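You operate a simulated robot arm through the tools that you are given. There is no shell and no other tool. Be economical: measure what you need, move in short steps, check, and stop when the job is done.

You run a simulated two-armed robot. Do the job below in one go: nothing can be reset, and whatever is moved stays where it is left.

Task
Open the op shelf, take the bright bearing and put it on the op shelf and shut the shelf again. Fetch the collar and set it on the free end of the dresser bench. Do these in any order.

The check looks at the end state, three seconds after you hand in, the way a careful person would. Anything else that was tipped, shoved, dropped, spilled or broken makes it a failure.

Robot
Two 7-joint arms with fingered hands on one trunk, on a base that drives. Base frame: it is fixed to the floor where the robot stands at the start and does not move with it; the origin is under the middle of the robot, x ahead of it, y to its left, z up. Readings come in m, degrees, newtons and seconds.
The left shoulder is at the start at [0.08, 0.198, 1.215], the right one opposite. With the tool pointing down near the work surface each hand reaches from about 0.12 to 0.76 m from the robot's upright axis, wherever it stands, measured 20 degrees to its own side. Places, roughly: OP shelf [0.5, 0.1, 0.5]; bright bearing (6x6x2 cm) [-0.3, -3.7, 0.9]; collar [-0.75, -4.25, 0.75]; free end of the dresser bench [1.5, -2.7, 0.8]. Payload 4 kg a hand.
The tool frame of a hand sits at the grasp point between the pads (the TCP): z along the fingers, y along the line on which they close. The tips reach 0.026 m beyond it. Largest opening 0.132 m; the body of the gripper starts 0.073 m behind the TCP. The gripper is a hand of 4 fingers: y runs from the thumb to the fingers, the wrist lies at [0, 0, -0.239] in the tool frame, and closing takes about 1.5 s.
Orientation is told as [roll, pitch, yaw] about the base's x, y, z axes, in that order, counted from this pose: with the fingers straight down and closing along the base's y, the tool's x points along the base's -x, its y along +y and its z along -z.

Tools
- The arms move only by the tool drive_tool. It takes "left_rows", "right_rows" or both (then of equal length, played together; a hand with none holds still); each is a list of rows, each a list of 2 entries, a list of its own where there are three numbers: the shift along the tool's x, y, z in units of 100 mm (1.0 is 100 mm), then the turn, a rotation vector about the tool's x, y, z in units of 90 degrees (1.0 is 90 degrees). In form: [[[dx, dy, dz], [rx, ry, rz]], ...]. A call has 1 to 20 rows; each row is the pose to reach, as a shift and turn from the pose commanded when the call began, along the tool's axes at that moment. "left_hand" and "right_hand" are, for a hand that has rows, the gripper command, from -1 (fully open) to 1 (shut), values between in proportion, set as the call begins (left out, the last holds). A call with a number of a shift or a turn outside -1 to 1 is refused whole. A row lasts 0.2 s, in which the tool goes at most 0.05 m and 8.6 degrees; a call with a longer step from one row to the next is refused whole, and so is a gripper value outside its range. A pose out of reach is approached as far as the arm can. The call stops where the force on the tool passes 40 N (or 10 N more than at its start, if that is more) or the arm is blocked; 0.2 s more then pass. The fingers move at their own pace (about 0.072 m/s each) and stop on an object; they squeeze with about 27 N. The grip force told is the motor's: it shows also when the fingers shut on nothing. Time passes only in rows, and 0.2 s behind the last, so rows that repeat a pose let the fingers close. It gives the time, the measured TCP pose, the force on the tool (base axes), the opening and the grip force at its end, in the units of the frame above (readings bear some noise), with the torque about the TCP (base axes, N m) and any sound that the robot's microphone picked up, and new pictures: "views" is both (left out), scene, wrist or none (wrist: the cameras of the hands that moved).
- Cameras (640 x 400 px; columns grow to the right, rows downward): "scene" is now at [0.0842, 0.0056, 1.3494]; the picture's right is [0.11, -0.99, 0.00], its down [-0.93, -0.10, -0.36] and it looks along [0.36, 0.04, -0.93] (base axes); focal length 280 px, centre (320, 200). "left" rides on the left gripper at [-0.068, 0.002, -0.097] in its tool frame; the picture's right is [-0.03, -1.00, 0.00], its down [0.82, -0.02, -0.58] and it looks along [0.58, -0.01, 0.82] (tool axes); focal length 270 px, centre (320, 200). "right" rides on the right gripper at [0.068, 0.002, -0.097] in its tool frame; the picture's right is [-0.03, 1.00, 0.00], its down [-0.82, -0.02, -0.58] and it looks along [-0.58, -0.01, 0.82] (tool axes); focal length 270 px, centre (320, 200).
- lift_body(by): slides the trunk up (or, below 0, down) by that many m; the arms and the scene camera ride with it, the base frame stays. It gives what a move gives, with no picture.
- base_move(legs): drives the robot by 1 to 6 legs, each [ahead, left, turn to the left] in m, m and degrees, along the robot's own axes; the way and the turn of a leg run together, so that a leg with both is an arc; at most 1.5 m and 180 degrees a leg. The arms and the cameras ride along, it lands a little off, and it stops where it bumps. It gives what a move gives, and a new picture of the scene camera.
- curl_fingers(finger1, finger2, finger3, thumb_bend, hand): sets how far each is bent, from 0 (flat) to 100 (curled in); at 30 the hand is open as for a grip, at 70 the pads meet at the TCP. One left out holds its place. A second passes; each finger stops where it meets its share of the squeeze, and holds until it gets a number again. A gripper value or a shape takes the hand back. It gives what a move gives, with no picture; readings hold the bend of each and the force on the fingers (four entries, about 0 where the hand has none), thumb and palm.
- set_grasp(shape, hand): the hand has 4 fingers and takes this shape, open, in about a second: jaw (thumb against the fingers, like two jaws); tri (thumb and two fingers); tip (a fingertip pinch); poke (one finger out to press); point (the index stretched); flat (the hand flat); cup (the hand cupped); fist (a fist). The gripper value then closes the fingers along that shape, each until it touches; the sizes above hold for jaw. It gives what a move gives, with no picture.
- turn_head(pan, tilt): turns the head with the scene camera to pan (to the left, within 86 degrees either way) and tilt (down, from -29 to 69), counted from straight ahead of the robot. It gives what a move gives, and a new picture of the scene camera.
- pixel_to_xyz(camera, pixels): for up to 12 pixels [column, row] of the newest picture of that camera ("zoom" is the newest enlarged one), the place [x, y, z] in the base frame of the surface seen there, good to about 0.002 m. It takes no simulated time.
- enlarge(camera, box): a new picture of the part [left, top, right, bottom] of that camera's present view, enlarged. It takes no simulated time.
- hand_in(): hands the job in; it is judged then, once.

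Go step by step. Measure first, check grasps and placings, and put right what went wrong. The budget is 110 turns and 260 pictures, counting those below and the enlarged ones. Unless the task says otherwise, let go and move clear before handing in, and close with one line.

The tools are called after ">>>" as name(argument=value, ...) on one line, values as JSON. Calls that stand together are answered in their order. drive_tool: Moves the arms, as the interface text tells. Its arguments: {"type":"object","properties":{"left_rows":{"type":"array","items":{"type":"array"}},"left_hand":{"type":"number"},"right_rows":{"type":"array","items":{"type":"array"}},"right_hand":{"type":"number"},"views":{"type":"string","enum":["both","scene","wrist","none"]}},"required":[]} The other tools are called the same way: lift_body (by) slides the trunk up or down; set_grasp (shape, hand) gives the hand a shape; curl_fingers (finger1, finger2, finger3, thumb_bend, hand) moves the fingers one by one; base_move (legs) drives the base; turn_head (pan, tilt) turns the head that bears the scene camera; pixel_to_xyz (camera, pixels) gives the place of the surface under pixels of a picture; enlarge (camera, box) takes an enlarged picture of a part of a camera's view; hand_in () hands the job in.

At the start:

```text
time_s: 0.0
left_tool_pos: [0.3137, 0.0527, 0.6045]
left_ee_rot: [0.0, 0.0, 0.0]
left_ft_force: [-0.9, -0.8, 0.0]
left_ft_torque: [-0.01, 0.0, 0.04]
left_gripper_width: 0.132
left_gripper_force: 0.1
left_shape: jaw
left_bend: [30.0, 30.0, 30.0, 30.0]
left_finger forces: [0.0, 0.0, 0.0, 0.0, 0.0, 0.0]
right_tool_pos: [0.3854, -0.246, 0.6385]
right_ee_rot: [0.0, 0.0, -0.1]
right_ft_force: [-0.1, 0.9, 0.5]
right_ft_torque: [0.04, 0.01, 0.01]
right_gripper_width: 0.1317
right_gripper_force: 0.0
right_shape: jaw
right_bend: [30.0, 30.0, 30.0, 30.0]
right_finger forces: [0.0, 0.0, 0.0, 0.0, 0.1, 0.0]
trunk travel left (down, up): [-0.525, 0.315]
robot x, y, heading: [-0.003, 0.0008, 0.1]
head pan, tilt: [6.4, 68.6]
```

scene: 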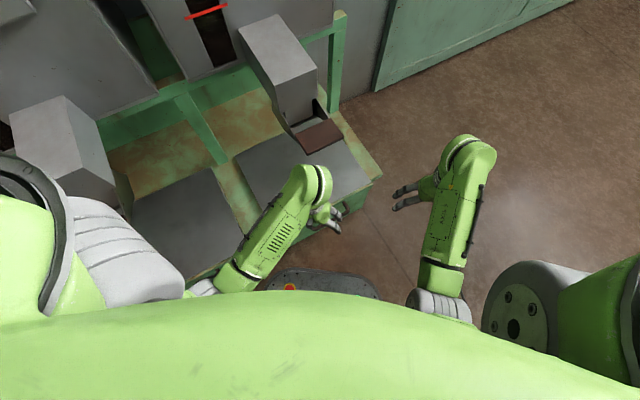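
right: 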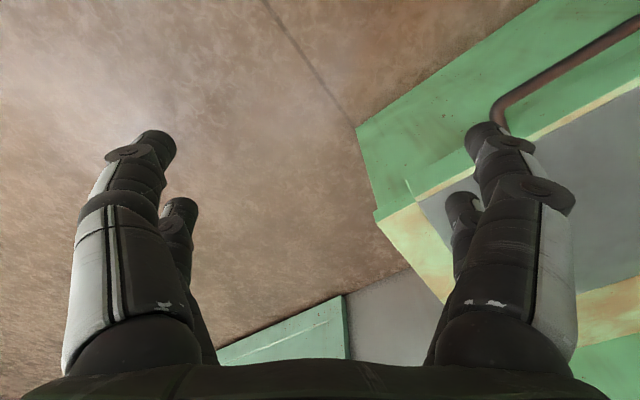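
left: 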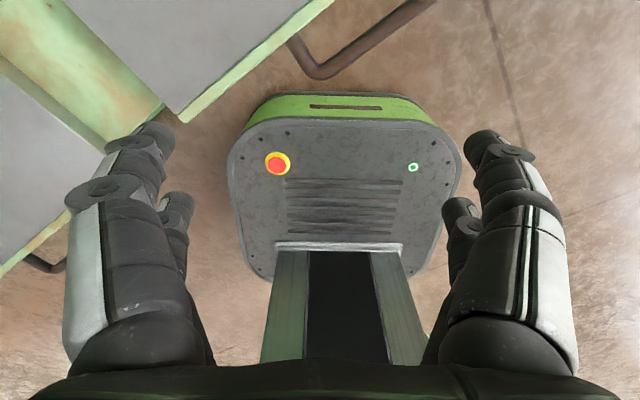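

The scene picture shows a bench unit ahead-left with grey lids or drawers and a dark handle near (320,135). I'll raise the head to see the unit properly.

>>> turn_head(pan=10, tilt=35)

>>> turn_head(pan=-80, tilt=20)

```text
time_s: 1.0
left_tool_pos: [0.3132, 0.052, 0.6048]
left_ee_rot: [0.0, 0.0, 0.0]
left_ft_force: [-0.1, 0.0, -0.1]
left_ft_torque: [0.01, -0.03, 0.0]
left_gripper_width: 0.1319
left_gripper_force: 0.1
left_shape: jaw
left_bend: [30.0, 30.0, 30.0, 30.0]
left_finger forces: [0.0, 0.0, 0.0, 0.1, 0.0, 0.1]
right_tool_pos: [0.3862, -0.2453, 0.6373]
right_ee_rot: [0.0, 0.1, 0.0]
right_ft_force: [0.6, -0.3, -0.2]
right_ft_torque: [0.03, -0.01, 0.02]
right_gripper_width: 0.1317
right_gripper_force: 0.1
right_shape: jaw
right_bend: [30.0, 30.0, 30.0, 30.0]
right_finger forces: [0.0, 0.0, 0.0, 0.1, 0.0, 0.1]
trunk travel left (down, up): [-0.525, 0.315]
robot x, y, heading: [0.002, -0.0023, 0.1]
head pan, tilt: [10.0, 35.0]
```

scene: 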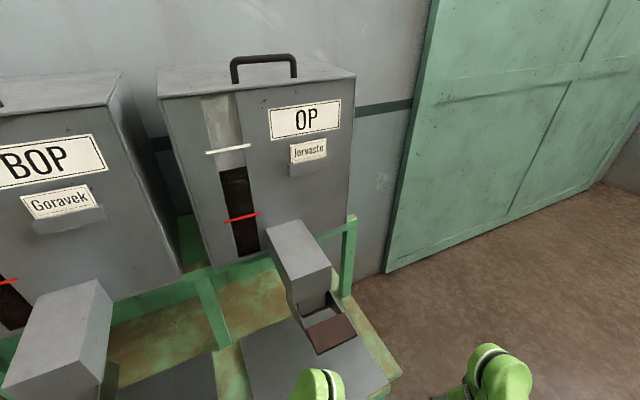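

```text
time_s: 2.6
left_tool_pos: [0.3131, 0.0525, 0.6062]
left_ee_rot: [0.1, 0.1, 0.1]
left_ft_force: [0.4, 0.8, -0.3]
left_ft_torque: [-0.01, 0.02, 0.01]
left_gripper_width: 0.1318
left_gripper_force: 0.0
left_shape: jaw
left_bend: [30.0, 30.0, 30.0, 30.0]
left_finger forces: [0.0, 0.0, 0.0, 0.1, 0.1, 0.1]
right_tool_pos: [0.3864, -0.2464, 0.6375]
right_ee_rot: [0.0, 0.0, 0.0]
right_ft_force: [0.3, 0.8, 0.2]
right_ft_torque: [-0.02, 0.02, 0.01]
right_gripper_width: 0.1318
right_gripper_force: 0.1
right_shape: jaw
right_bend: [30.0, 30.0, 30.0, 30.0]
right_finger forces: [0.0, 0.1, 0.0, 0.0, 0.0, 0.1]
trunk travel left (down, up): [-0.525, 0.315]
robot x, y, heading: [-0.0001, -0.0039, -0.0]
head pan, tilt: [-80.0, 20.0]
```

scene: 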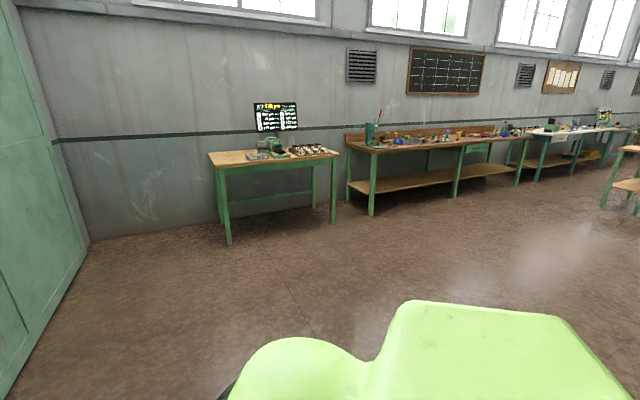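

The far wall shows a dresser bench with lamp/machine at about (270,150) and longer benches to the right. I look back at the OP unit closely and measure.

>>> turn_head(pan=15, tilt=55)

>>> pixel_to_xyz(camera="scene", pixels=[[320, 200], [300, 120], [200, 200], [340, 290], [150, 300], [240, 250], [400, 250], [260, 30], [380, 270], [100, 200]])

>>> enlarge(camera="left", box=[0, 0, 640, 200])

>>> enlarge(camera="right", box=[320, 0, 640, 400])

```text
time_s: 4.3
left_tool_pos: [0.3136, 0.0527, 0.6048]
left_ee_rot: [0.0, -0.1, 0.0]
left_ft_force: [-0.4, 0.1, 0.4]
left_ft_torque: [0.01, 0.02, -0.01]
left_gripper_width: 0.1319
left_gripper_force: 0.0
left_shape: jaw
left_bend: [30.0, 30.0, 30.0, 30.0]
left_finger forces: [0.0, 0.1, 0.0, 0.0, 0.0, 0.0]
right_tool_pos: [0.3876, -0.2456, 0.6381]
right_ee_rot: [0.0, 0.0, 0.0]
right_ft_force: [0.5, 0.6, -0.7]
right_ft_torque: [0.01, 0.04, 0.01]
right_gripper_width: 0.1318
right_gripper_force: 0.0
right_shape: jaw
right_bend: [30.0, 30.0, 30.0, 30.0]
right_finger forces: [0.0, 0.0, 0.0, 0.0, 0.0, 0.0]
trunk travel left (down, up): [-0.525, 0.315]
robot x, y, heading: [0.0, 0.0006, 0.1]
head pan, tilt: [15.0, 55.0]
```

scene: 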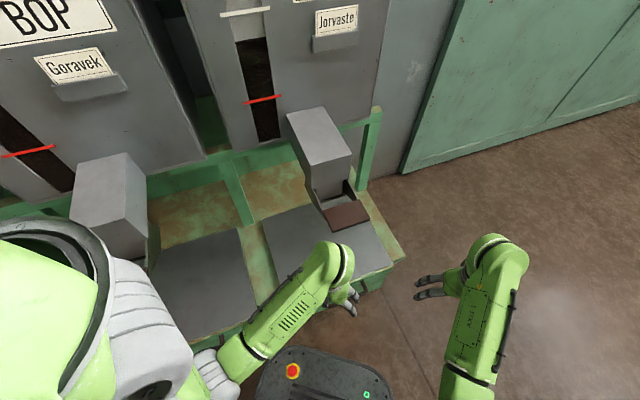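

```text
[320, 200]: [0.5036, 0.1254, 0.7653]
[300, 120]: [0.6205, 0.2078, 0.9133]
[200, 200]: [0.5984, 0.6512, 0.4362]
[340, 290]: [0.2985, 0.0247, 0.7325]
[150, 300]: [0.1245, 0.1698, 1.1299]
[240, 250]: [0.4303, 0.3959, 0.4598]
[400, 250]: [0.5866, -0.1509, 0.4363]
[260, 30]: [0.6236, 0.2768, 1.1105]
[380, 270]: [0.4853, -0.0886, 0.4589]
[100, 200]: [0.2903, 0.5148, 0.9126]
```

```text
1.00 times, centred on (320, 100) of left (not enlarged: the box is as wide or as high as the picture)
```

zoom: 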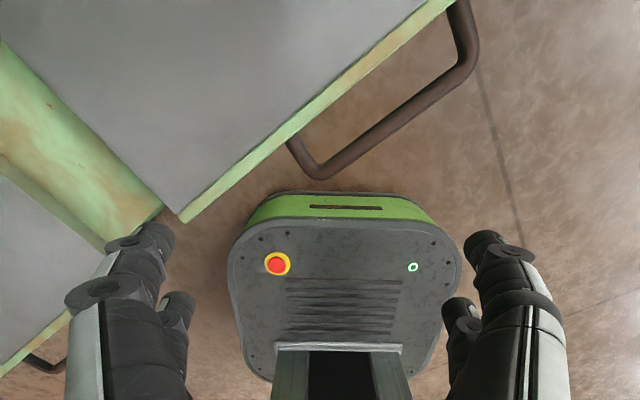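

```text
1.00 times, centred on (480, 200) of right (not enlarged: the box is as wide or as high as the picture)
```

zoom: 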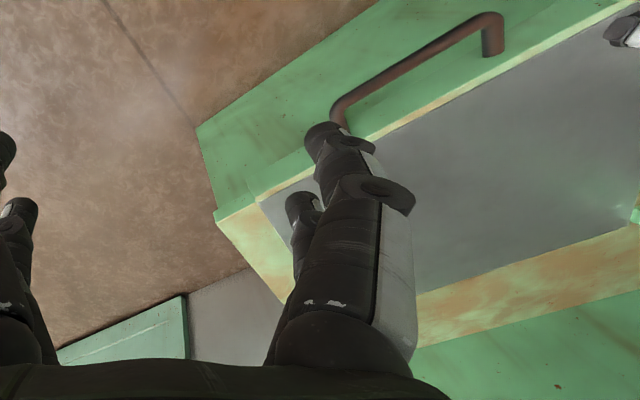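

The right wrist view shows a bar handle on the green front of a unit under the OP hopper: that is presumably the pull. I measure the handle ends and the edges.

>>> pixel_to_xyz(camera="zoom", pixels=[[494, 18], [490, 48], [415, 62], [340, 105], [340, 122], [220, 150], [217, 215], [265, 200], [450, 110], [500, 200], [430, 310], [280, 110]])

>>> pixel_to_xyz(camera="left", pixels=[[182, 115], [240, 70], [290, 42], [318, 74], [370, 45], [430, 3], [90, 50], [50, 260], [30, 180], [80, 100]])

>>> enlarge(camera="scene", box=[240, 80, 440, 300])

```text
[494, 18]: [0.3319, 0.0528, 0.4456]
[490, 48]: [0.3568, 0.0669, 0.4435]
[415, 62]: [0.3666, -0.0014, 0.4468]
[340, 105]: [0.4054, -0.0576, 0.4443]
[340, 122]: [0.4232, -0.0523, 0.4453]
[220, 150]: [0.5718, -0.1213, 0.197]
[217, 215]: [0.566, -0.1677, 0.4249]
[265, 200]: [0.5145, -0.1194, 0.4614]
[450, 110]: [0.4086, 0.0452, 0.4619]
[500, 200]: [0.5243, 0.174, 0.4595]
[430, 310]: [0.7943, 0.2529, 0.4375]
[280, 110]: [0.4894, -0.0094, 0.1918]
```

```text
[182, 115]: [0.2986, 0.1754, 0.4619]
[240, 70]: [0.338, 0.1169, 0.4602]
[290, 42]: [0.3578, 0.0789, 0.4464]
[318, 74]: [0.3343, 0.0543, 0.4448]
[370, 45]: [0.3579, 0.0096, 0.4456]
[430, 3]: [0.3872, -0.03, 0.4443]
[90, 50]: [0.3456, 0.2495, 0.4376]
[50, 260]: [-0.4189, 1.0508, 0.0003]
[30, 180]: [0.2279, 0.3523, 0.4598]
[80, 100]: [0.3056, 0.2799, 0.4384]
```

```text
1.82 times, centred on (340, 190) of scene
```

zoom: 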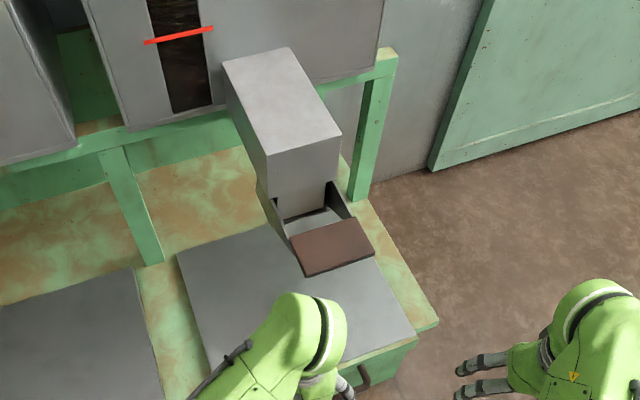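

The OP slab (grey, z≈0.46) with its bar handle around (0.36,0.0,0.445) is a pull-out. I'll look towards the benches to map the fetch route.

>>> turn_head(pan=-80, tilt=10)

>>> enlarge(camera="scene", box=[180, 120, 400, 300])

>>> enlarge(camera="scene", box=[340, 130, 500, 280])

>>> enlarge(camera="scene", box=[480, 130, 640, 280])

>>> pixel_to_xyz(camera="scene", pixels=[[215, 214], [330, 203], [260, 212], [350, 197], [380, 202], [450, 195], [520, 186], [560, 183], [610, 178], [370, 265], [228, 290], [620, 200]])

```text
time_s: 6.1
left_tool_pos: [0.3122, 0.0529, 0.6049]
left_ee_rot: [0.0, -0.1, 0.1]
left_ft_force: [-0.3, -0.6, 0.3]
left_ft_torque: [-0.01, -0.01, 0.01]
left_gripper_width: 0.1318
left_gripper_force: 0.0
left_shape: jaw
left_bend: [30.0, 30.0, 30.0, 30.0]
left_finger forces: [0.0, 0.0, 0.0, 0.0, 0.0, 0.0]
right_tool_pos: [0.3856, -0.2453, 0.6373]
right_ee_rot: [0.0, 0.0, 0.0]
right_ft_force: [0.0, -0.7, -0.3]
right_ft_torque: [-0.03, -0.02, -0.01]
right_gripper_width: 0.1319
right_gripper_force: 0.0
right_shape: jaw
right_bend: [30.0, 30.0, 30.0, 30.0]
right_finger forces: [0.0, 0.0, 0.0, 0.0, 0.0, 0.1]
trunk travel left (down, up): [-0.525, 0.315]
robot x, y, heading: [0.0023, -0.0018, -0.1]
head pan, tilt: [-80.0, 10.0]
```

scene: 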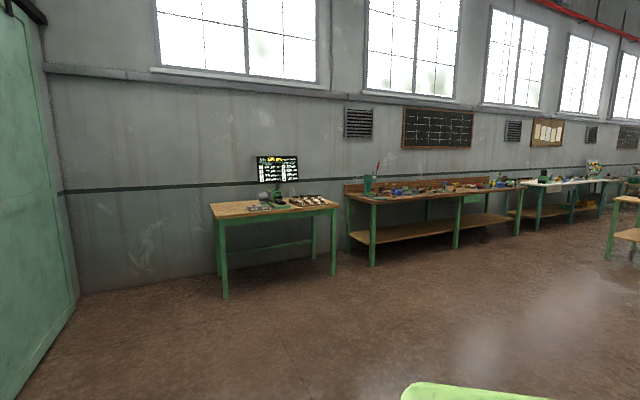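

```text
2.22 times, centred on (290, 210) of scene
```

zoom: 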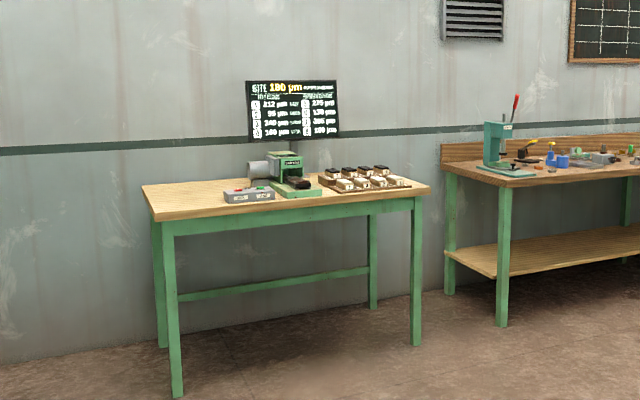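

```text
2.67 times, centred on (420, 205) of scene
```

zoom: 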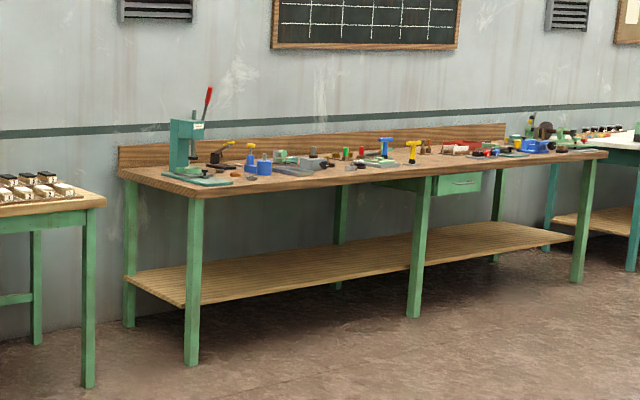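

```text
2.67 times, centred on (560, 205) of scene
```

zoom: 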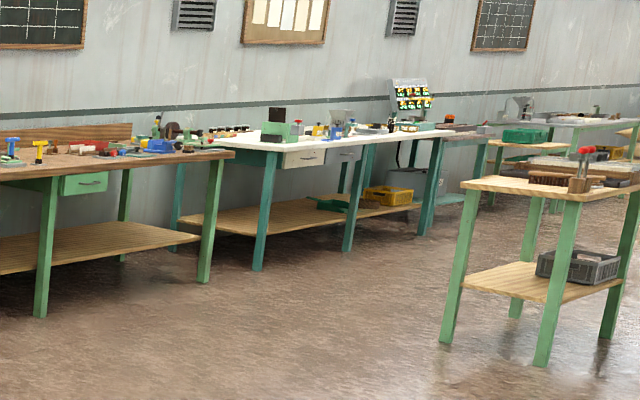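

```text
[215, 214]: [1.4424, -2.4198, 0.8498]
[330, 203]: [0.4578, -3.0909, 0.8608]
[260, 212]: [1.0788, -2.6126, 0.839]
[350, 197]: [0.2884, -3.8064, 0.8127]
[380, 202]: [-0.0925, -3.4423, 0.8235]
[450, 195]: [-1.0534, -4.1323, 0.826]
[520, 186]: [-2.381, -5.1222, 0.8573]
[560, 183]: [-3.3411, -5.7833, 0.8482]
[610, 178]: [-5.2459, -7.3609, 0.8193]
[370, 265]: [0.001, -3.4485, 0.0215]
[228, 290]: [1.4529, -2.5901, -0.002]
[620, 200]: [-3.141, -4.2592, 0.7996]
```

Bench fronts run along about (-0.83,-0.56), so I must face about -55.7°. The long bench (bearing, collar) starts near (-0.09,-3.44) and the dresser bench's free end is at (1.44,-2.42). I'll raise the trunk and drive to a lookout in front of the long bench, across the clear floor.

>>> lift_body(by=0.3)

>>> base_move(legs=[[0, 0, -55.7], [0.85, -1.3, 0], [0.85, -1.3, 0]])

>>> turn_head(pan=0, tilt=25)

```text
time_s: 7.4
left_tool_pos: [0.3042, 0.0527, 0.7036]
left_ee_rot: [0.3, 1.7, -0.3]
left_ft_force: [0.0, -2.9, -6.2]
left_ft_torque: [0.41, 0.38, -0.3]
left_gripper_width: 0.1322
left_gripper_force: 0.1
left_shape: jaw
left_bend: [30.0, 30.0, 30.0, 30.0]
left_finger forces: [0.0, 0.0, 0.0, 0.1, 0.0, 0.0]
right_tool_pos: [0.3855, -0.2466, 0.7435]
right_ee_rot: [0.0, 0.0, -0.2]
right_ft_force: [0.6, 0.6, 0.9]
right_ft_torque: [0.02, -0.01, -0.01]
right_gripper_width: 0.1319
right_gripper_force: 0.0
right_shape: jaw
right_bend: [30.0, 30.0, 30.0, 30.0]
right_finger forces: [0.0, 0.1, 0.1, 0.1, 0.0, 0.1]
trunk travel left (down, up): [-0.631, 0.209]
robot x, y, heading: [0.0013, 0.0001, -0.1]
head pan, tilt: [-80.0, 10.0]
stopped: the force on the tool passed its limit (the readings are from after the stop); the commanded pose is now the measured one
```

```text
refused: leg 2 is longer than a leg can be; nothing moved
```

```text
time_s: 8.9
left_tool_pos: [0.3038, 0.0538, 0.7047]
left_ee_rot: [0.2, 1.5, -0.3]
left_ft_force: [-4.1, -3.1, -1.8]
left_ft_torque: [0.31, -0.37, -0.24]
left_gripper_width: 0.1317
left_gripper_force: 0.1
left_shape: jaw
left_bend: [30.0, 30.0, 30.0, 30.0]
left_finger forces: [0.1, 0.0, 0.1, 0.1, 0.1, 0.0]
right_tool_pos: [0.3854, -0.247, 0.7434]
right_ee_rot: [0.0, -0.1, -0.1]
right_ft_force: [-0.7, -0.2, -0.4]
right_ft_torque: [-0.01, 0.0, 0.01]
right_gripper_width: 0.1318
right_gripper_force: 0.1
right_shape: jaw
right_bend: [30.0, 30.0, 30.0, 30.0]
right_finger forces: [0.1, 0.1, 0.0, 0.1, 0.1, 0.1]
trunk travel left (down, up): [-0.631, 0.209]
robot x, y, heading: [0.0043, -0.0018, -0.3]
head pan, tilt: [0.0, 25.0]
```

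scene: 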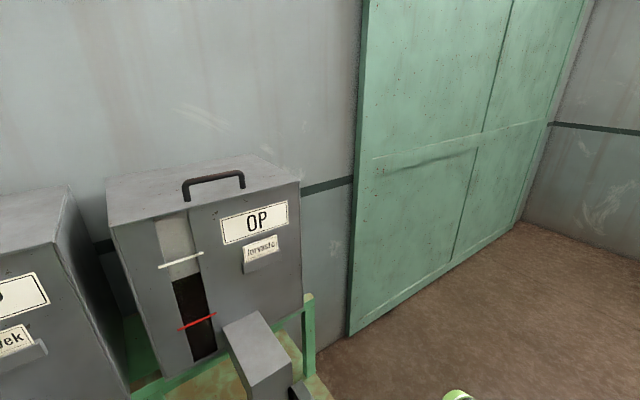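

Lifting stopped at +0.1 because the left arm touched something (probably the chute tray). I'll lower a bit, then check the picture around the arm.

>>> lift_body(by=-0.06)

>>> turn_head(pan=15, tilt=60)

>>> enlarge(camera="left", box=[0, 0, 640, 400])

```text
time_s: 9.9
left_tool_pos: [0.304, 0.0534, 0.6438]
left_ee_rot: [0.3, 1.5, -0.3]
left_ft_force: [0.0, -0.5, -0.5]
left_ft_torque: [0.02, 0.03, 0.02]
left_gripper_width: 0.1319
left_gripper_force: 0.1
left_shape: jaw
left_bend: [30.0, 30.0, 30.0, 30.0]
left_finger forces: [0.1, 0.0, 0.0, 0.0, 0.0, 0.0]
right_tool_pos: [0.3858, -0.2462, 0.6844]
right_ee_rot: [0.0, -0.1, -0.1]
right_ft_force: [-0.1, 0.5, 0.0]
right_ft_torque: [-0.01, -0.02, -0.04]
right_gripper_width: 0.1317
right_gripper_force: 0.1
right_shape: jaw
right_bend: [30.0, 30.0, 30.0, 30.0]
right_finger forces: [0.0, 0.0, 0.1, 0.0, 0.0, 0.0]
trunk travel left (down, up): [-0.571, 0.269]
robot x, y, heading: [-0.0009, 0.0002, -0.1]
head pan, tilt: [0.0, 25.0]
```

```text
time_s: 10.9
left_tool_pos: [0.3039, 0.0539, 0.6436]
left_ee_rot: [0.3, 1.6, -0.3]
left_ft_force: [-0.5, 0.5, 0.0]
left_ft_torque: [0.03, 0.0, -0.03]
left_gripper_width: 0.1322
left_gripper_force: 0.1
left_shape: jaw
left_bend: [30.0, 30.0, 30.0, 30.0]
left_finger forces: [0.0, 0.0, 0.0, 0.1, 0.0, 0.1]
right_tool_pos: [0.3862, -0.2466, 0.684]
right_ee_rot: [0.0, 0.0, -0.1]
right_ft_force: [0.0, 0.3, 0.3]
right_ft_torque: [-0.02, -0.03, 0.0]
right_gripper_width: 0.1315
right_gripper_force: 0.2
right_shape: jaw
right_bend: [30.0, 30.0, 30.0, 30.0]
right_finger forces: [0.0, 0.0, 0.1, 0.0, 0.0, 0.1]
trunk travel left (down, up): [-0.571, 0.269]
robot x, y, heading: [0.0008, 0.0023, 0.0]
head pan, tilt: [15.0, 60.0]
```

scene: 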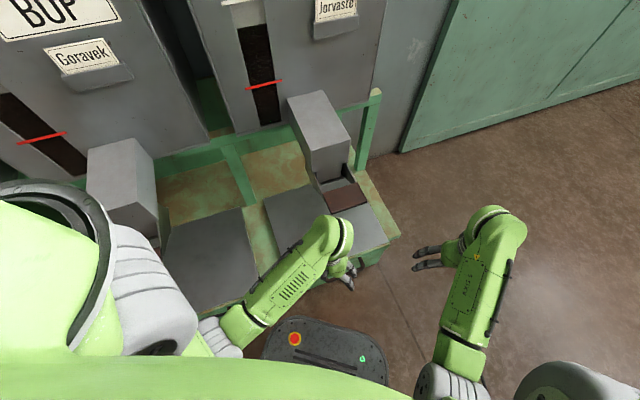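

```text
1.00 times, centred on (320, 200) of left (not enlarged: the box is as wide or as high as the picture)
```

zoom: 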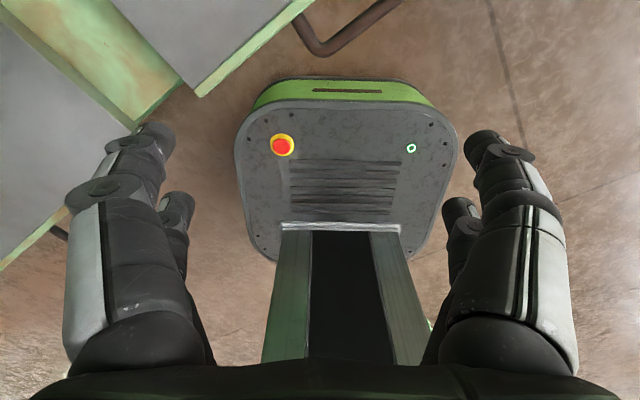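

Nothing was displaced; the left arm sits close to the BOP chute. I'll move off away from the bench, turn, and travel.

>>> base_move(legs=[[-0.2, -0.45, 0], [0, 0, -55.7], [0.7, -1.1, 0], [0.6, -1.0, 0]])

>>> lift_body(by=0.26)

>>> turn_head(pan=0, tilt=30)

```text
time_s: 28.0
left_tool_pos: [-1.0121, -2.9177, 0.6447]
left_ee_rot: [0.3, 1.4, -56.5]
left_ft_force: [0.7, -0.4, 0.4]
left_ft_torque: [-0.01, 0.02, -0.02]
left_gripper_width: 0.132
left_gripper_force: 0.0
left_shape: jaw
left_bend: [30.0, 30.0, 30.0, 30.0]
left_finger forces: [0.0, 0.0, 0.1, 0.0, 0.0, 0.0]
right_tool_pos: [-1.2164, -3.1524, 0.6835]
right_ee_rot: [0.0, 0.0, -56.4]
right_ft_force: [-0.2, -0.1, 0.1]
right_ft_torque: [-0.01, 0.02, 0.02]
right_gripper_width: 0.1317
right_gripper_force: 0.2
right_shape: jaw
right_bend: [30.0, 30.0, 30.0, 30.0]
right_finger forces: [0.0, 0.0, 0.1, 0.0, 0.1, 0.1]
trunk travel left (down, up): [-0.571, 0.269]
robot x, y, heading: [-1.2264, -2.6936, -56.1]
head pan, tilt: [15.0, 60.0]
```

scene: 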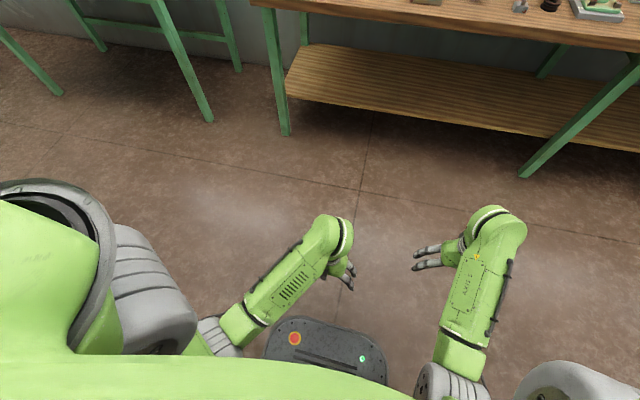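

```text
time_s: 30.7
left_tool_pos: [-1.0117, -2.9185, 0.9037]
left_ee_rot: [0.4, 1.5, -56.5]
left_ft_force: [-0.7, -0.9, -0.9]
left_ft_torque: [-0.04, 0.0, 0.0]
left_gripper_width: 0.1321
left_gripper_force: 0.0
left_shape: jaw
left_bend: [30.0, 30.0, 30.0, 30.0]
left_finger forces: [0.0, 0.1, 0.0, 0.1, 0.0, 0.0]
right_tool_pos: [-1.2168, -3.1532, 0.9435]
right_ee_rot: [0.0, 0.0, -56.3]
right_ft_force: [0.0, -0.3, 0.1]
right_ft_torque: [0.0, -0.01, 0.01]
right_gripper_width: 0.1318
right_gripper_force: 0.0
right_shape: jaw
right_bend: [30.0, 30.0, 30.0, 30.0]
right_finger forces: [0.0, 0.0, 0.0, 0.0, 0.1, 0.0]
trunk travel left (down, up): [-0.831, 0.009]
robot x, y, heading: [-1.2278, -2.6955, -56.5]
head pan, tilt: [15.0, 60.0]
```

```text
time_s: 31.6
left_tool_pos: [-1.0122, -2.918, 0.9043]
left_ee_rot: [0.3, 1.4, -56.5]
left_ft_force: [-0.2, -0.2, -0.6]
left_ft_torque: [0.01, 0.01, 0.02]
left_gripper_width: 0.1318
left_gripper_force: 0.1
left_shape: jaw
left_bend: [30.0, 30.0, 30.0, 30.0]
left_finger forces: [0.1, 0.0, 0.0, 0.1, 0.1, 0.0]
right_tool_pos: [-1.2174, -3.1526, 0.9437]
right_ee_rot: [-0.1, 0.0, -56.3]
right_ft_force: [0.7, -0.4, -1.4]
right_ft_torque: [0.01, 0.03, -0.01]
right_gripper_width: 0.1321
right_gripper_force: 0.1
right_shape: jaw
right_bend: [30.0, 30.0, 30.0, 30.0]
right_finger forces: [0.1, 0.1, 0.0, 0.0, 0.0, 0.0]
trunk travel left (down, up): [-0.831, 0.009]
robot x, y, heading: [-1.2275, -2.6944, -56.1]
head pan, tilt: [0.0, 30.0]
```

scene: 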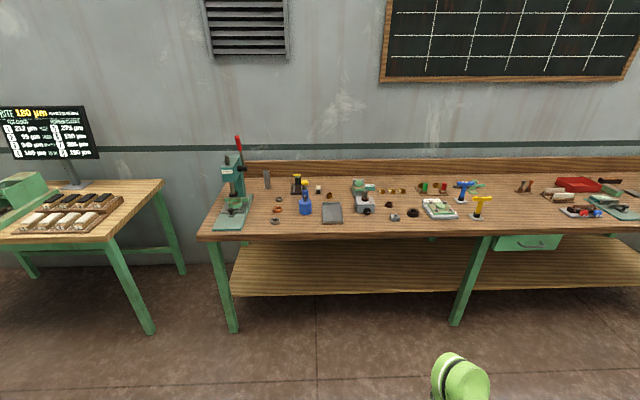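

The long bench is now square in view, with small rings around (270-440, 185-225). I'll enlarge to identify the bearing and collar.

>>> enlarge(camera="scene", box=[200, 150, 344, 240])

>>> pixel_to_xyz(camera="zoom", pixels=[[320, 320], [340, 255], [350, 220]])

>>> enlarge(camera="scene", box=[336, 150, 480, 240])

>>> enlarge(camera="scene", box=[480, 150, 640, 260])

>>> pixel_to_xyz(camera="scene", pixels=[[276, 222], [279, 212], [279, 200], [389, 204], [395, 217], [413, 213], [330, 195], [318, 188], [205, 236], [520, 242]])

```text
4.44 times, centred on (272, 195) of scene
```

zoom: 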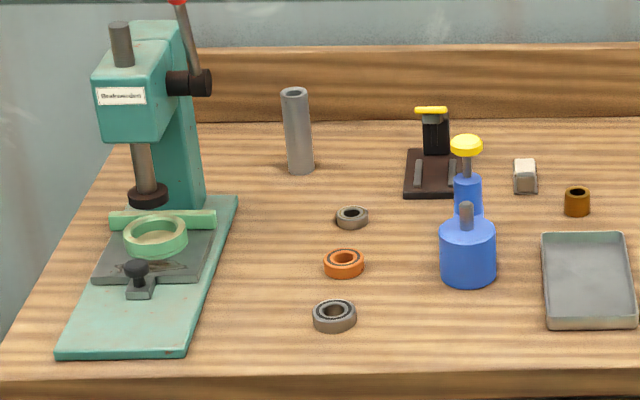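

```text
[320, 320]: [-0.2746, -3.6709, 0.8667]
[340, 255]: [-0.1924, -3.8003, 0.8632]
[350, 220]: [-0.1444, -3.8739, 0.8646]
```

```text
4.44 times, centred on (408, 195) of scene
```

zoom: 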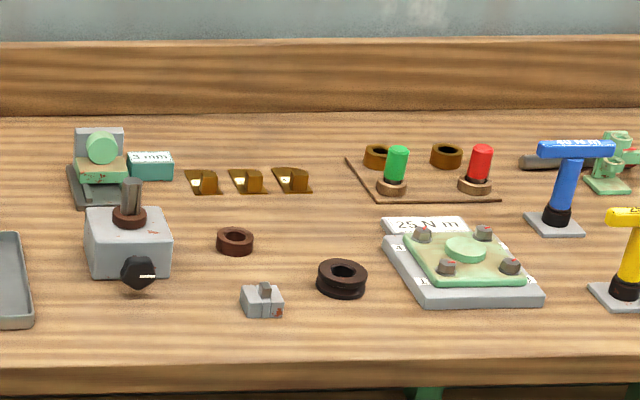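

```text
3.64 times, centred on (560, 205) of scene
```

zoom: 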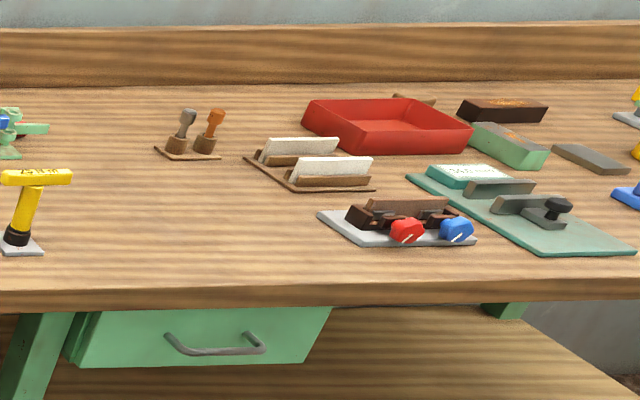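

```text
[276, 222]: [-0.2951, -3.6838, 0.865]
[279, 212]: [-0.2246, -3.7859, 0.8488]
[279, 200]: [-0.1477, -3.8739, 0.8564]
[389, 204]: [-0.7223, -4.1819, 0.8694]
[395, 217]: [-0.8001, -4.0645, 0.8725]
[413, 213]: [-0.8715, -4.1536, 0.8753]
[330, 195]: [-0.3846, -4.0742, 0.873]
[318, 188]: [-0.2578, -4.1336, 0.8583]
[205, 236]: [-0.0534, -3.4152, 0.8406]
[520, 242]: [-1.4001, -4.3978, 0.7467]
```

The front ring at (276,222) ≈ (-0.28,-3.68) is the likely bright bearing; the collar candidates are the brown ring (-0.72,-4.18) and dark ring (-0.87,-4.15). I drive closer to inspect.

>>> base_move(legs=[[0.77, 0, 0]])

>>> turn_head(pan=0, tilt=45)

>>> enlarge(camera="scene", box=[60, 120, 300, 270])

>>> enlarge(camera="scene", box=[320, 80, 560, 230])

```text
time_s: 35.8
left_tool_pos: [-0.5905, -3.5616, 0.904]
left_ee_rot: [0.3, 1.5, -56.9]
left_ft_force: [0.7, 0.7, 0.8]
left_ft_torque: [0.0, -0.02, 0.0]
left_gripper_width: 0.132
left_gripper_force: 0.0
left_shape: jaw
left_bend: [30.0, 30.0, 30.0, 30.0]
left_finger forces: [0.0, 0.0, 0.0, 0.0, 0.0, 0.0]
right_tool_pos: [-0.796, -3.7931, 0.9432]
right_ee_rot: [0.1, -0.1, -56.7]
right_ft_force: [-0.6, 0.9, -0.7]
right_ft_torque: [0.02, -0.01, -0.03]
right_gripper_width: 0.1318
right_gripper_force: 0.1
right_shape: jaw
right_bend: [30.0, 30.0, 30.0, 30.0]
right_finger forces: [0.0, 0.0, 0.0, 0.0, 0.0, 0.0]
trunk travel left (down, up): [-0.831, 0.009]
robot x, y, heading: [-0.8024, -3.3392, -56.9]
head pan, tilt: [0.0, 30.0]
```

scene: 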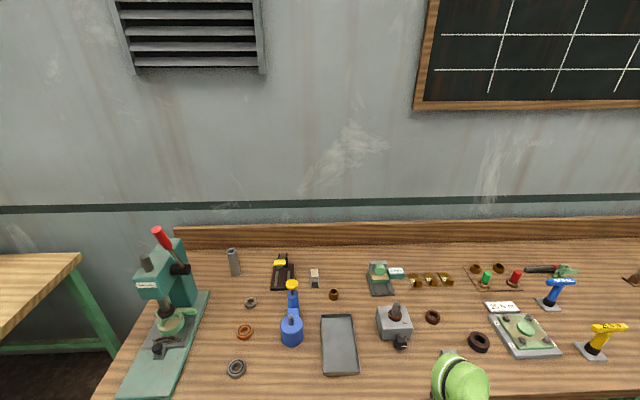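

```text
time_s: 36.5
left_tool_pos: [-0.5885, -3.5621, 0.9037]
left_ee_rot: [0.3, 1.6, -56.9]
left_ft_force: [0.3, 0.2, -0.4]
left_ft_torque: [-0.01, -0.01, 0.0]
left_gripper_width: 0.132
left_gripper_force: 0.1
left_shape: jaw
left_bend: [30.0, 30.0, 30.0, 30.0]
left_finger forces: [0.1, 0.1, 0.0, 0.1, 0.0, 0.0]
right_tool_pos: [-0.7946, -3.7957, 0.9432]
right_ee_rot: [0.0, 0.0, -56.7]
right_ft_force: [0.6, 0.2, -0.7]
right_ft_torque: [0.01, 0.01, 0.01]
right_gripper_width: 0.1319
right_gripper_force: 0.0
right_shape: jaw
right_bend: [30.0, 30.0, 30.0, 30.0]
right_finger forces: [0.1, 0.0, 0.0, 0.0, 0.0, 0.1]
trunk travel left (down, up): [-0.831, 0.009]
robot x, y, heading: [-0.8028, -3.3402, -56.6]
head pan, tilt: [0.0, 45.0]
```

scene: 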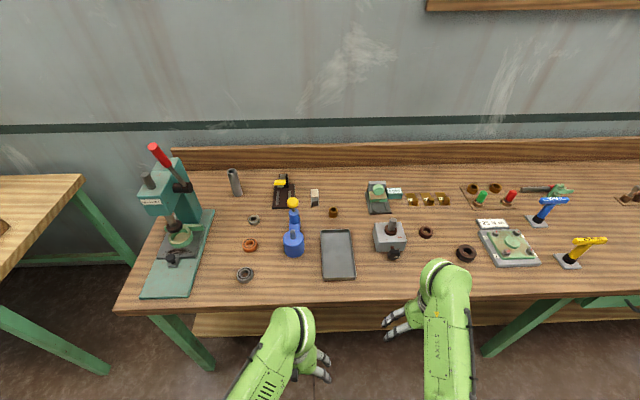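

```text
2.67 times, centred on (180, 195) of scene
```

zoom: 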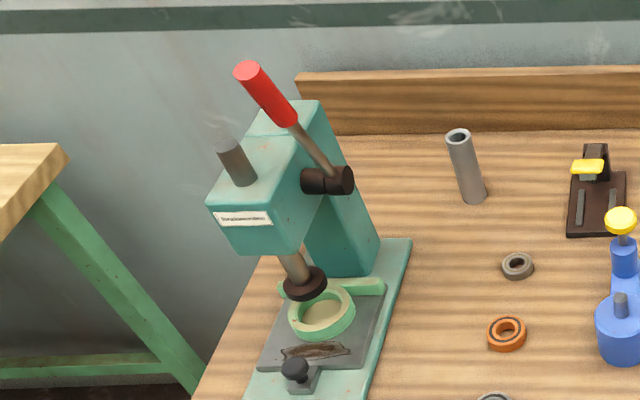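

```text
2.67 times, centred on (440, 155) of scene
```

zoom: 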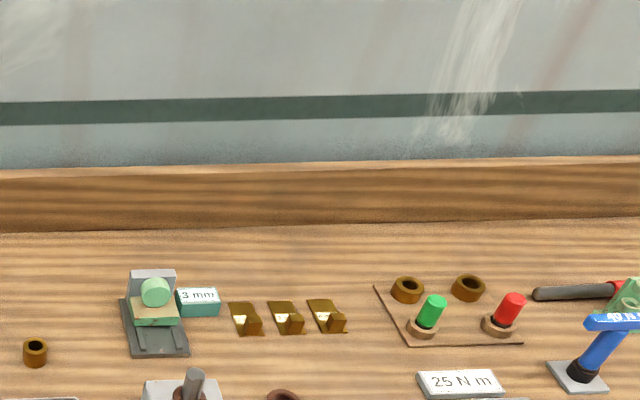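

>>> enlarge(camera="scene", box=[220, 200, 300, 290])

>>> enlarge(camera="scene", box=[360, 200, 500, 290])

>>> pixel_to_xyz(camera="scene", pixels=[[245, 279], [245, 268], [239, 274], [252, 274], [249, 245], [253, 219], [426, 237], [426, 226], [420, 231], [433, 232], [467, 246], [333, 212]])

```text
4.44 times, centred on (260, 245) of scene
```

zoom: 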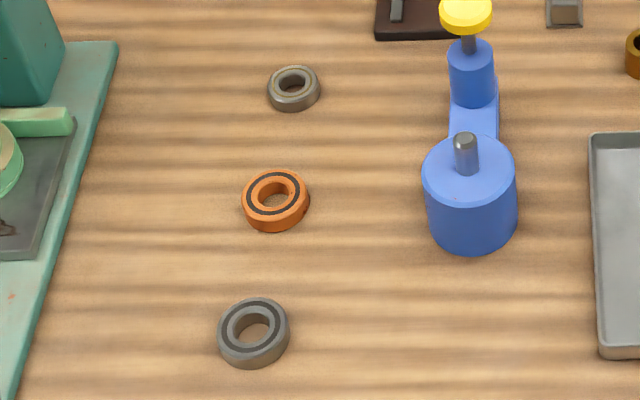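

```text
4.44 times, centred on (430, 245) of scene
```

zoom: 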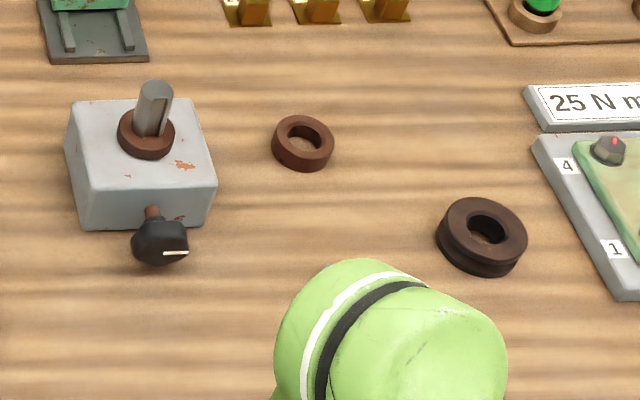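

```text
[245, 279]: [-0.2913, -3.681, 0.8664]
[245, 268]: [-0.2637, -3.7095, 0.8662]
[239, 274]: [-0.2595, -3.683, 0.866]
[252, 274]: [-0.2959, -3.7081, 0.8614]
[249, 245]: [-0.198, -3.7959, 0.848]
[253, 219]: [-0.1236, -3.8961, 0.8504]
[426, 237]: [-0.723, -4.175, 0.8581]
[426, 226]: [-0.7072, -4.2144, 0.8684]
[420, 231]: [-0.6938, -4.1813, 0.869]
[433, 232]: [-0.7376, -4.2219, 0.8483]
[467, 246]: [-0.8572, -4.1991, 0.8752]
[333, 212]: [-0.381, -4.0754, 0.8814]
```

The front steel ring centre is about (-0.277,-3.695) and matches the bright bearing. Two rings could be the collar, so I'll look with the right wrist camera.

>>> drive_tool(right_rows=[[[-0.2, 0, -0.3], [0, 0, 0]], [[-0.5, 0, -0.6], [0, 0, 0]], [[-0.8, 0, -0.7], [0, 0, 0]]], views="wrist")

>>> enlarge(camera="scene", box=[370, 210, 440, 265])

```text
time_s: 37.4
left_tool_pos: [-0.5881, -3.5629, 0.9027]
left_ee_rot: [0.4, 1.6, -56.8]
left_ft_force: [0.6, -0.1, 0.1]
left_ft_torque: [0.04, 0.02, 0.03]
left_gripper_width: 0.1319
left_gripper_force: 0.1
left_shape: jaw
left_bend: [30.0, 30.0, 30.0, 30.0]
left_finger forces: [0.0, 0.0, 0.1, 0.0, 0.1, 0.0]
right_tool_pos: [-0.7502, -3.8639, 1.0127]
right_ee_rot: [0.0, 0.1, -56.7]
right_ft_force: [0.0, -0.3, -0.5]
right_ft_torque: [0.02, 0.0, -0.01]
right_gripper_width: 0.1318
right_gripper_force: 0.1
right_shape: jaw
right_bend: [30.0, 30.0, 30.0, 30.0]
right_finger forces: [0.0, 0.0, 0.1, 0.1, 0.0, 0.0]
trunk travel left (down, up): [-0.831, 0.009]
robot x, y, heading: [-0.799, -3.3421, -56.4]
head pan, tilt: [0.0, 45.0]
```

right: 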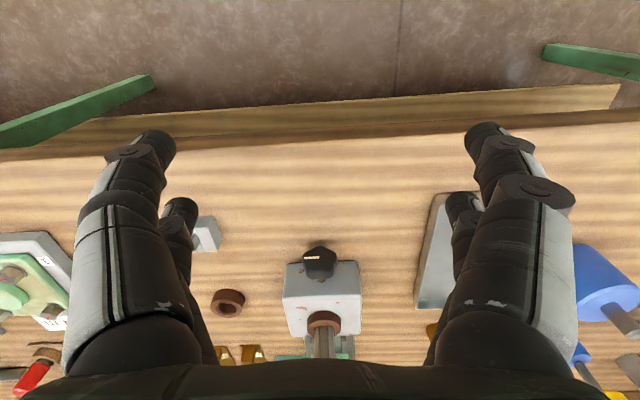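

```text
7.27 times, centred on (405, 238) of scene
```

zoom: 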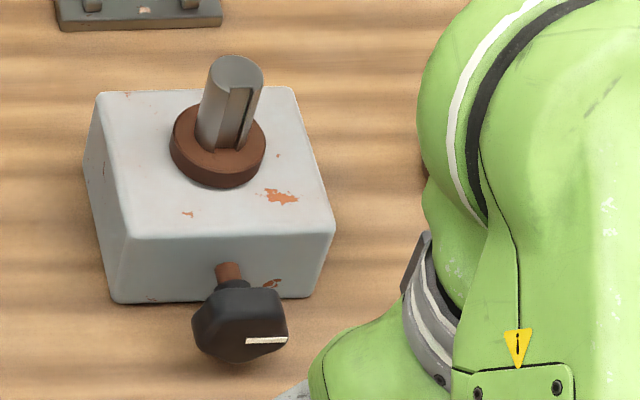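

The grey fixture has a keyed shaft; I want a closer look at both rings before choosing. I shift the right hand for a clear wrist view.

>>> drive_tool(right_rows=[[[-0.3, -0.2, 0], [0, 0, 0]], [[-0.6, -0.5, 0], [0, 0, 0]], [[-0.9, -0.7, 0], [0, 0, 0]], [[-1.0, -0.8, 0], [0, 0, 0]]], views="wrist")

>>> enlarge(camera="right", box=[150, 80, 470, 280])

>>> enlarge(camera="scene", box=[400, 210, 500, 275])

```text
time_s: 38.4
left_tool_pos: [-0.5889, -3.5625, 0.9041]
left_ee_rot: [0.3, 1.5, -56.9]
left_ft_force: [-0.2, -0.6, 0.4]
left_ft_torque: [0.0, 0.02, 0.02]
left_gripper_width: 0.1317
left_gripper_force: 0.2
left_shape: jaw
left_bend: [30.0, 30.0, 30.0, 30.0]
left_finger forces: [0.1, 0.0, 0.1, 0.0, 0.1, 0.1]
right_tool_pos: [-0.7633, -3.9895, 1.0126]
right_ee_rot: [0.1, 0.0, -56.8]
right_ft_force: [-0.2, -0.3, 1.1]
right_ft_torque: [-0.01, 0.06, -0.02]
right_gripper_width: 0.1318
right_gripper_force: 0.1
right_shape: jaw
right_bend: [30.0, 30.0, 30.0, 30.0]
right_finger forces: [0.0, 0.0, 0.0, 0.1, 0.0, 0.0]
trunk travel left (down, up): [-0.831, 0.009]
robot x, y, heading: [-0.8019, -3.3366, -56.8]
head pan, tilt: [0.0, 45.0]
```

right: 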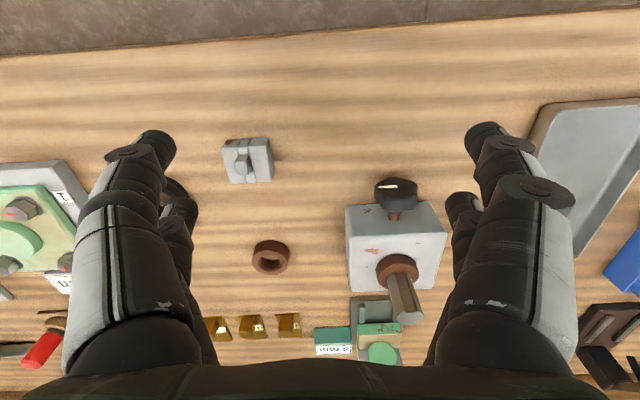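

```text
2.00 times, centred on (310, 180) of right
```

zoom: 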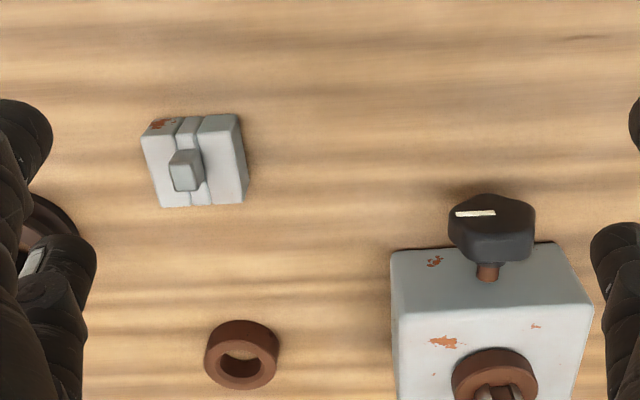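

```text
6.15 times, centred on (450, 242) of scene
```

zoom: 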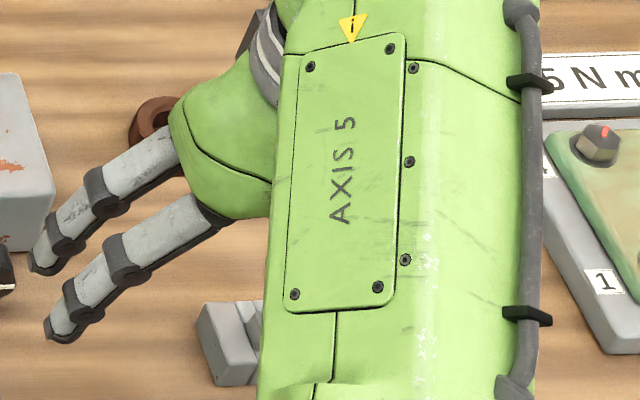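

The brown ring is the plain collar (the dark one is a grooved pulley). I'll start the bearing grasp with the left hand, and measure nearby obstacles while raising it first.

>>> drive_tool(left_rows=[[[-0.1, 0.2, -0.4], [0, 0, 0]], [[-0.3, 0.4, -0.8], [0, 0, 0]], [[-0.5, 0.8, -1.0], [0, 0, 0]], [[-0.8, 1.0, -1.0], [0, 0, 0]], [[-1, 1, -1], [0, 0, 0]]], left_hand=-0.4)

>>> pixel_to_xyz(camera="scene", pixels=[[293, 235], [293, 202], [290, 225], [283, 245], [204, 285], [200, 260], [270, 260], [225, 285], [245, 279], [245, 268], [239, 274], [252, 274]])

```text
time_s: 39.5
left_tool_pos: [-0.4491, -3.5941, 1.001]
left_ee_rot: [0.3, 1.7, -57.0]
left_ft_force: [0.4, 0.8, -0.1]
left_ft_torque: [0.01, 0.0, 0.0]
left_gripper_width: 0.0928
left_gripper_force: 0.0
left_shape: jaw
left_bend: [67.0, 67.0, 67.0, 58.0]
left_finger forces: [0.0, 0.0, 0.1, 0.1, 0.0, 0.0]
right_tool_pos: [-0.7617, -3.9891, 1.012]
right_ee_rot: [0.0, 0.1, -56.6]
right_ft_force: [0.2, -0.3, -0.6]
right_ft_torque: [-0.01, 0.01, 0.02]
right_gripper_width: 0.1319
right_gripper_force: 0.1
right_shape: jaw
right_bend: [30.0, 30.0, 30.0, 30.0]
right_finger forces: [0.0, 0.0, 0.0, 0.0, 0.0, 0.1]
trunk travel left (down, up): [-0.831, 0.009]
robot x, y, heading: [-0.8013, -3.3382, -56.6]
head pan, tilt: [0.0, 45.0]
```

scene: 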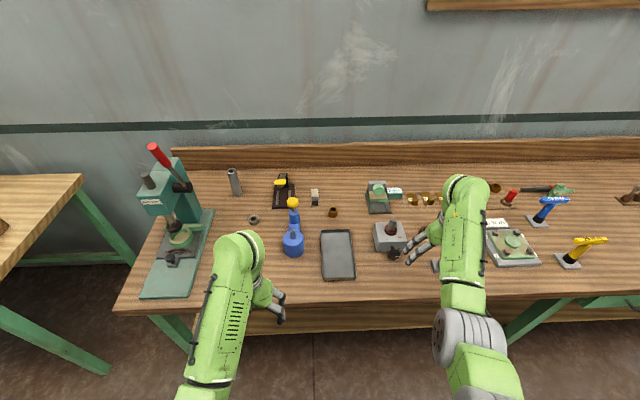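
left: 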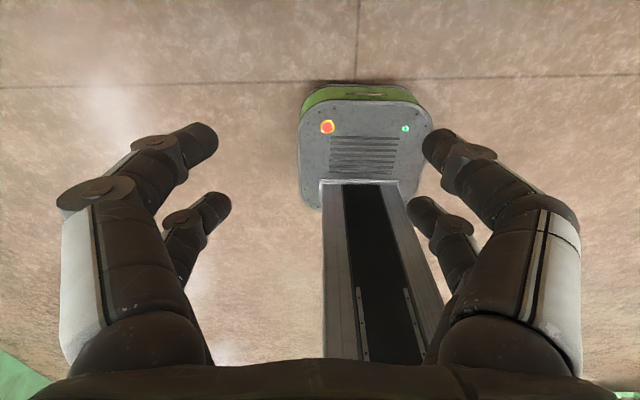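

```text
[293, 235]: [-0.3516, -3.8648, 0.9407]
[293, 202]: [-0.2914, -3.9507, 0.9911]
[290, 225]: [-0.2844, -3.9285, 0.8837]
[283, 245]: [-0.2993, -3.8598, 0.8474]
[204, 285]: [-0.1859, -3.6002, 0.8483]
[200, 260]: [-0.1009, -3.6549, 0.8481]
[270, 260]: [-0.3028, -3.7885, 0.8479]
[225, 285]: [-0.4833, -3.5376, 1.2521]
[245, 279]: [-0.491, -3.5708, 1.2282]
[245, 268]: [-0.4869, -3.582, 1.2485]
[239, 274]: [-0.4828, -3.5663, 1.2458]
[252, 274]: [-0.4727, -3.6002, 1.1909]
```

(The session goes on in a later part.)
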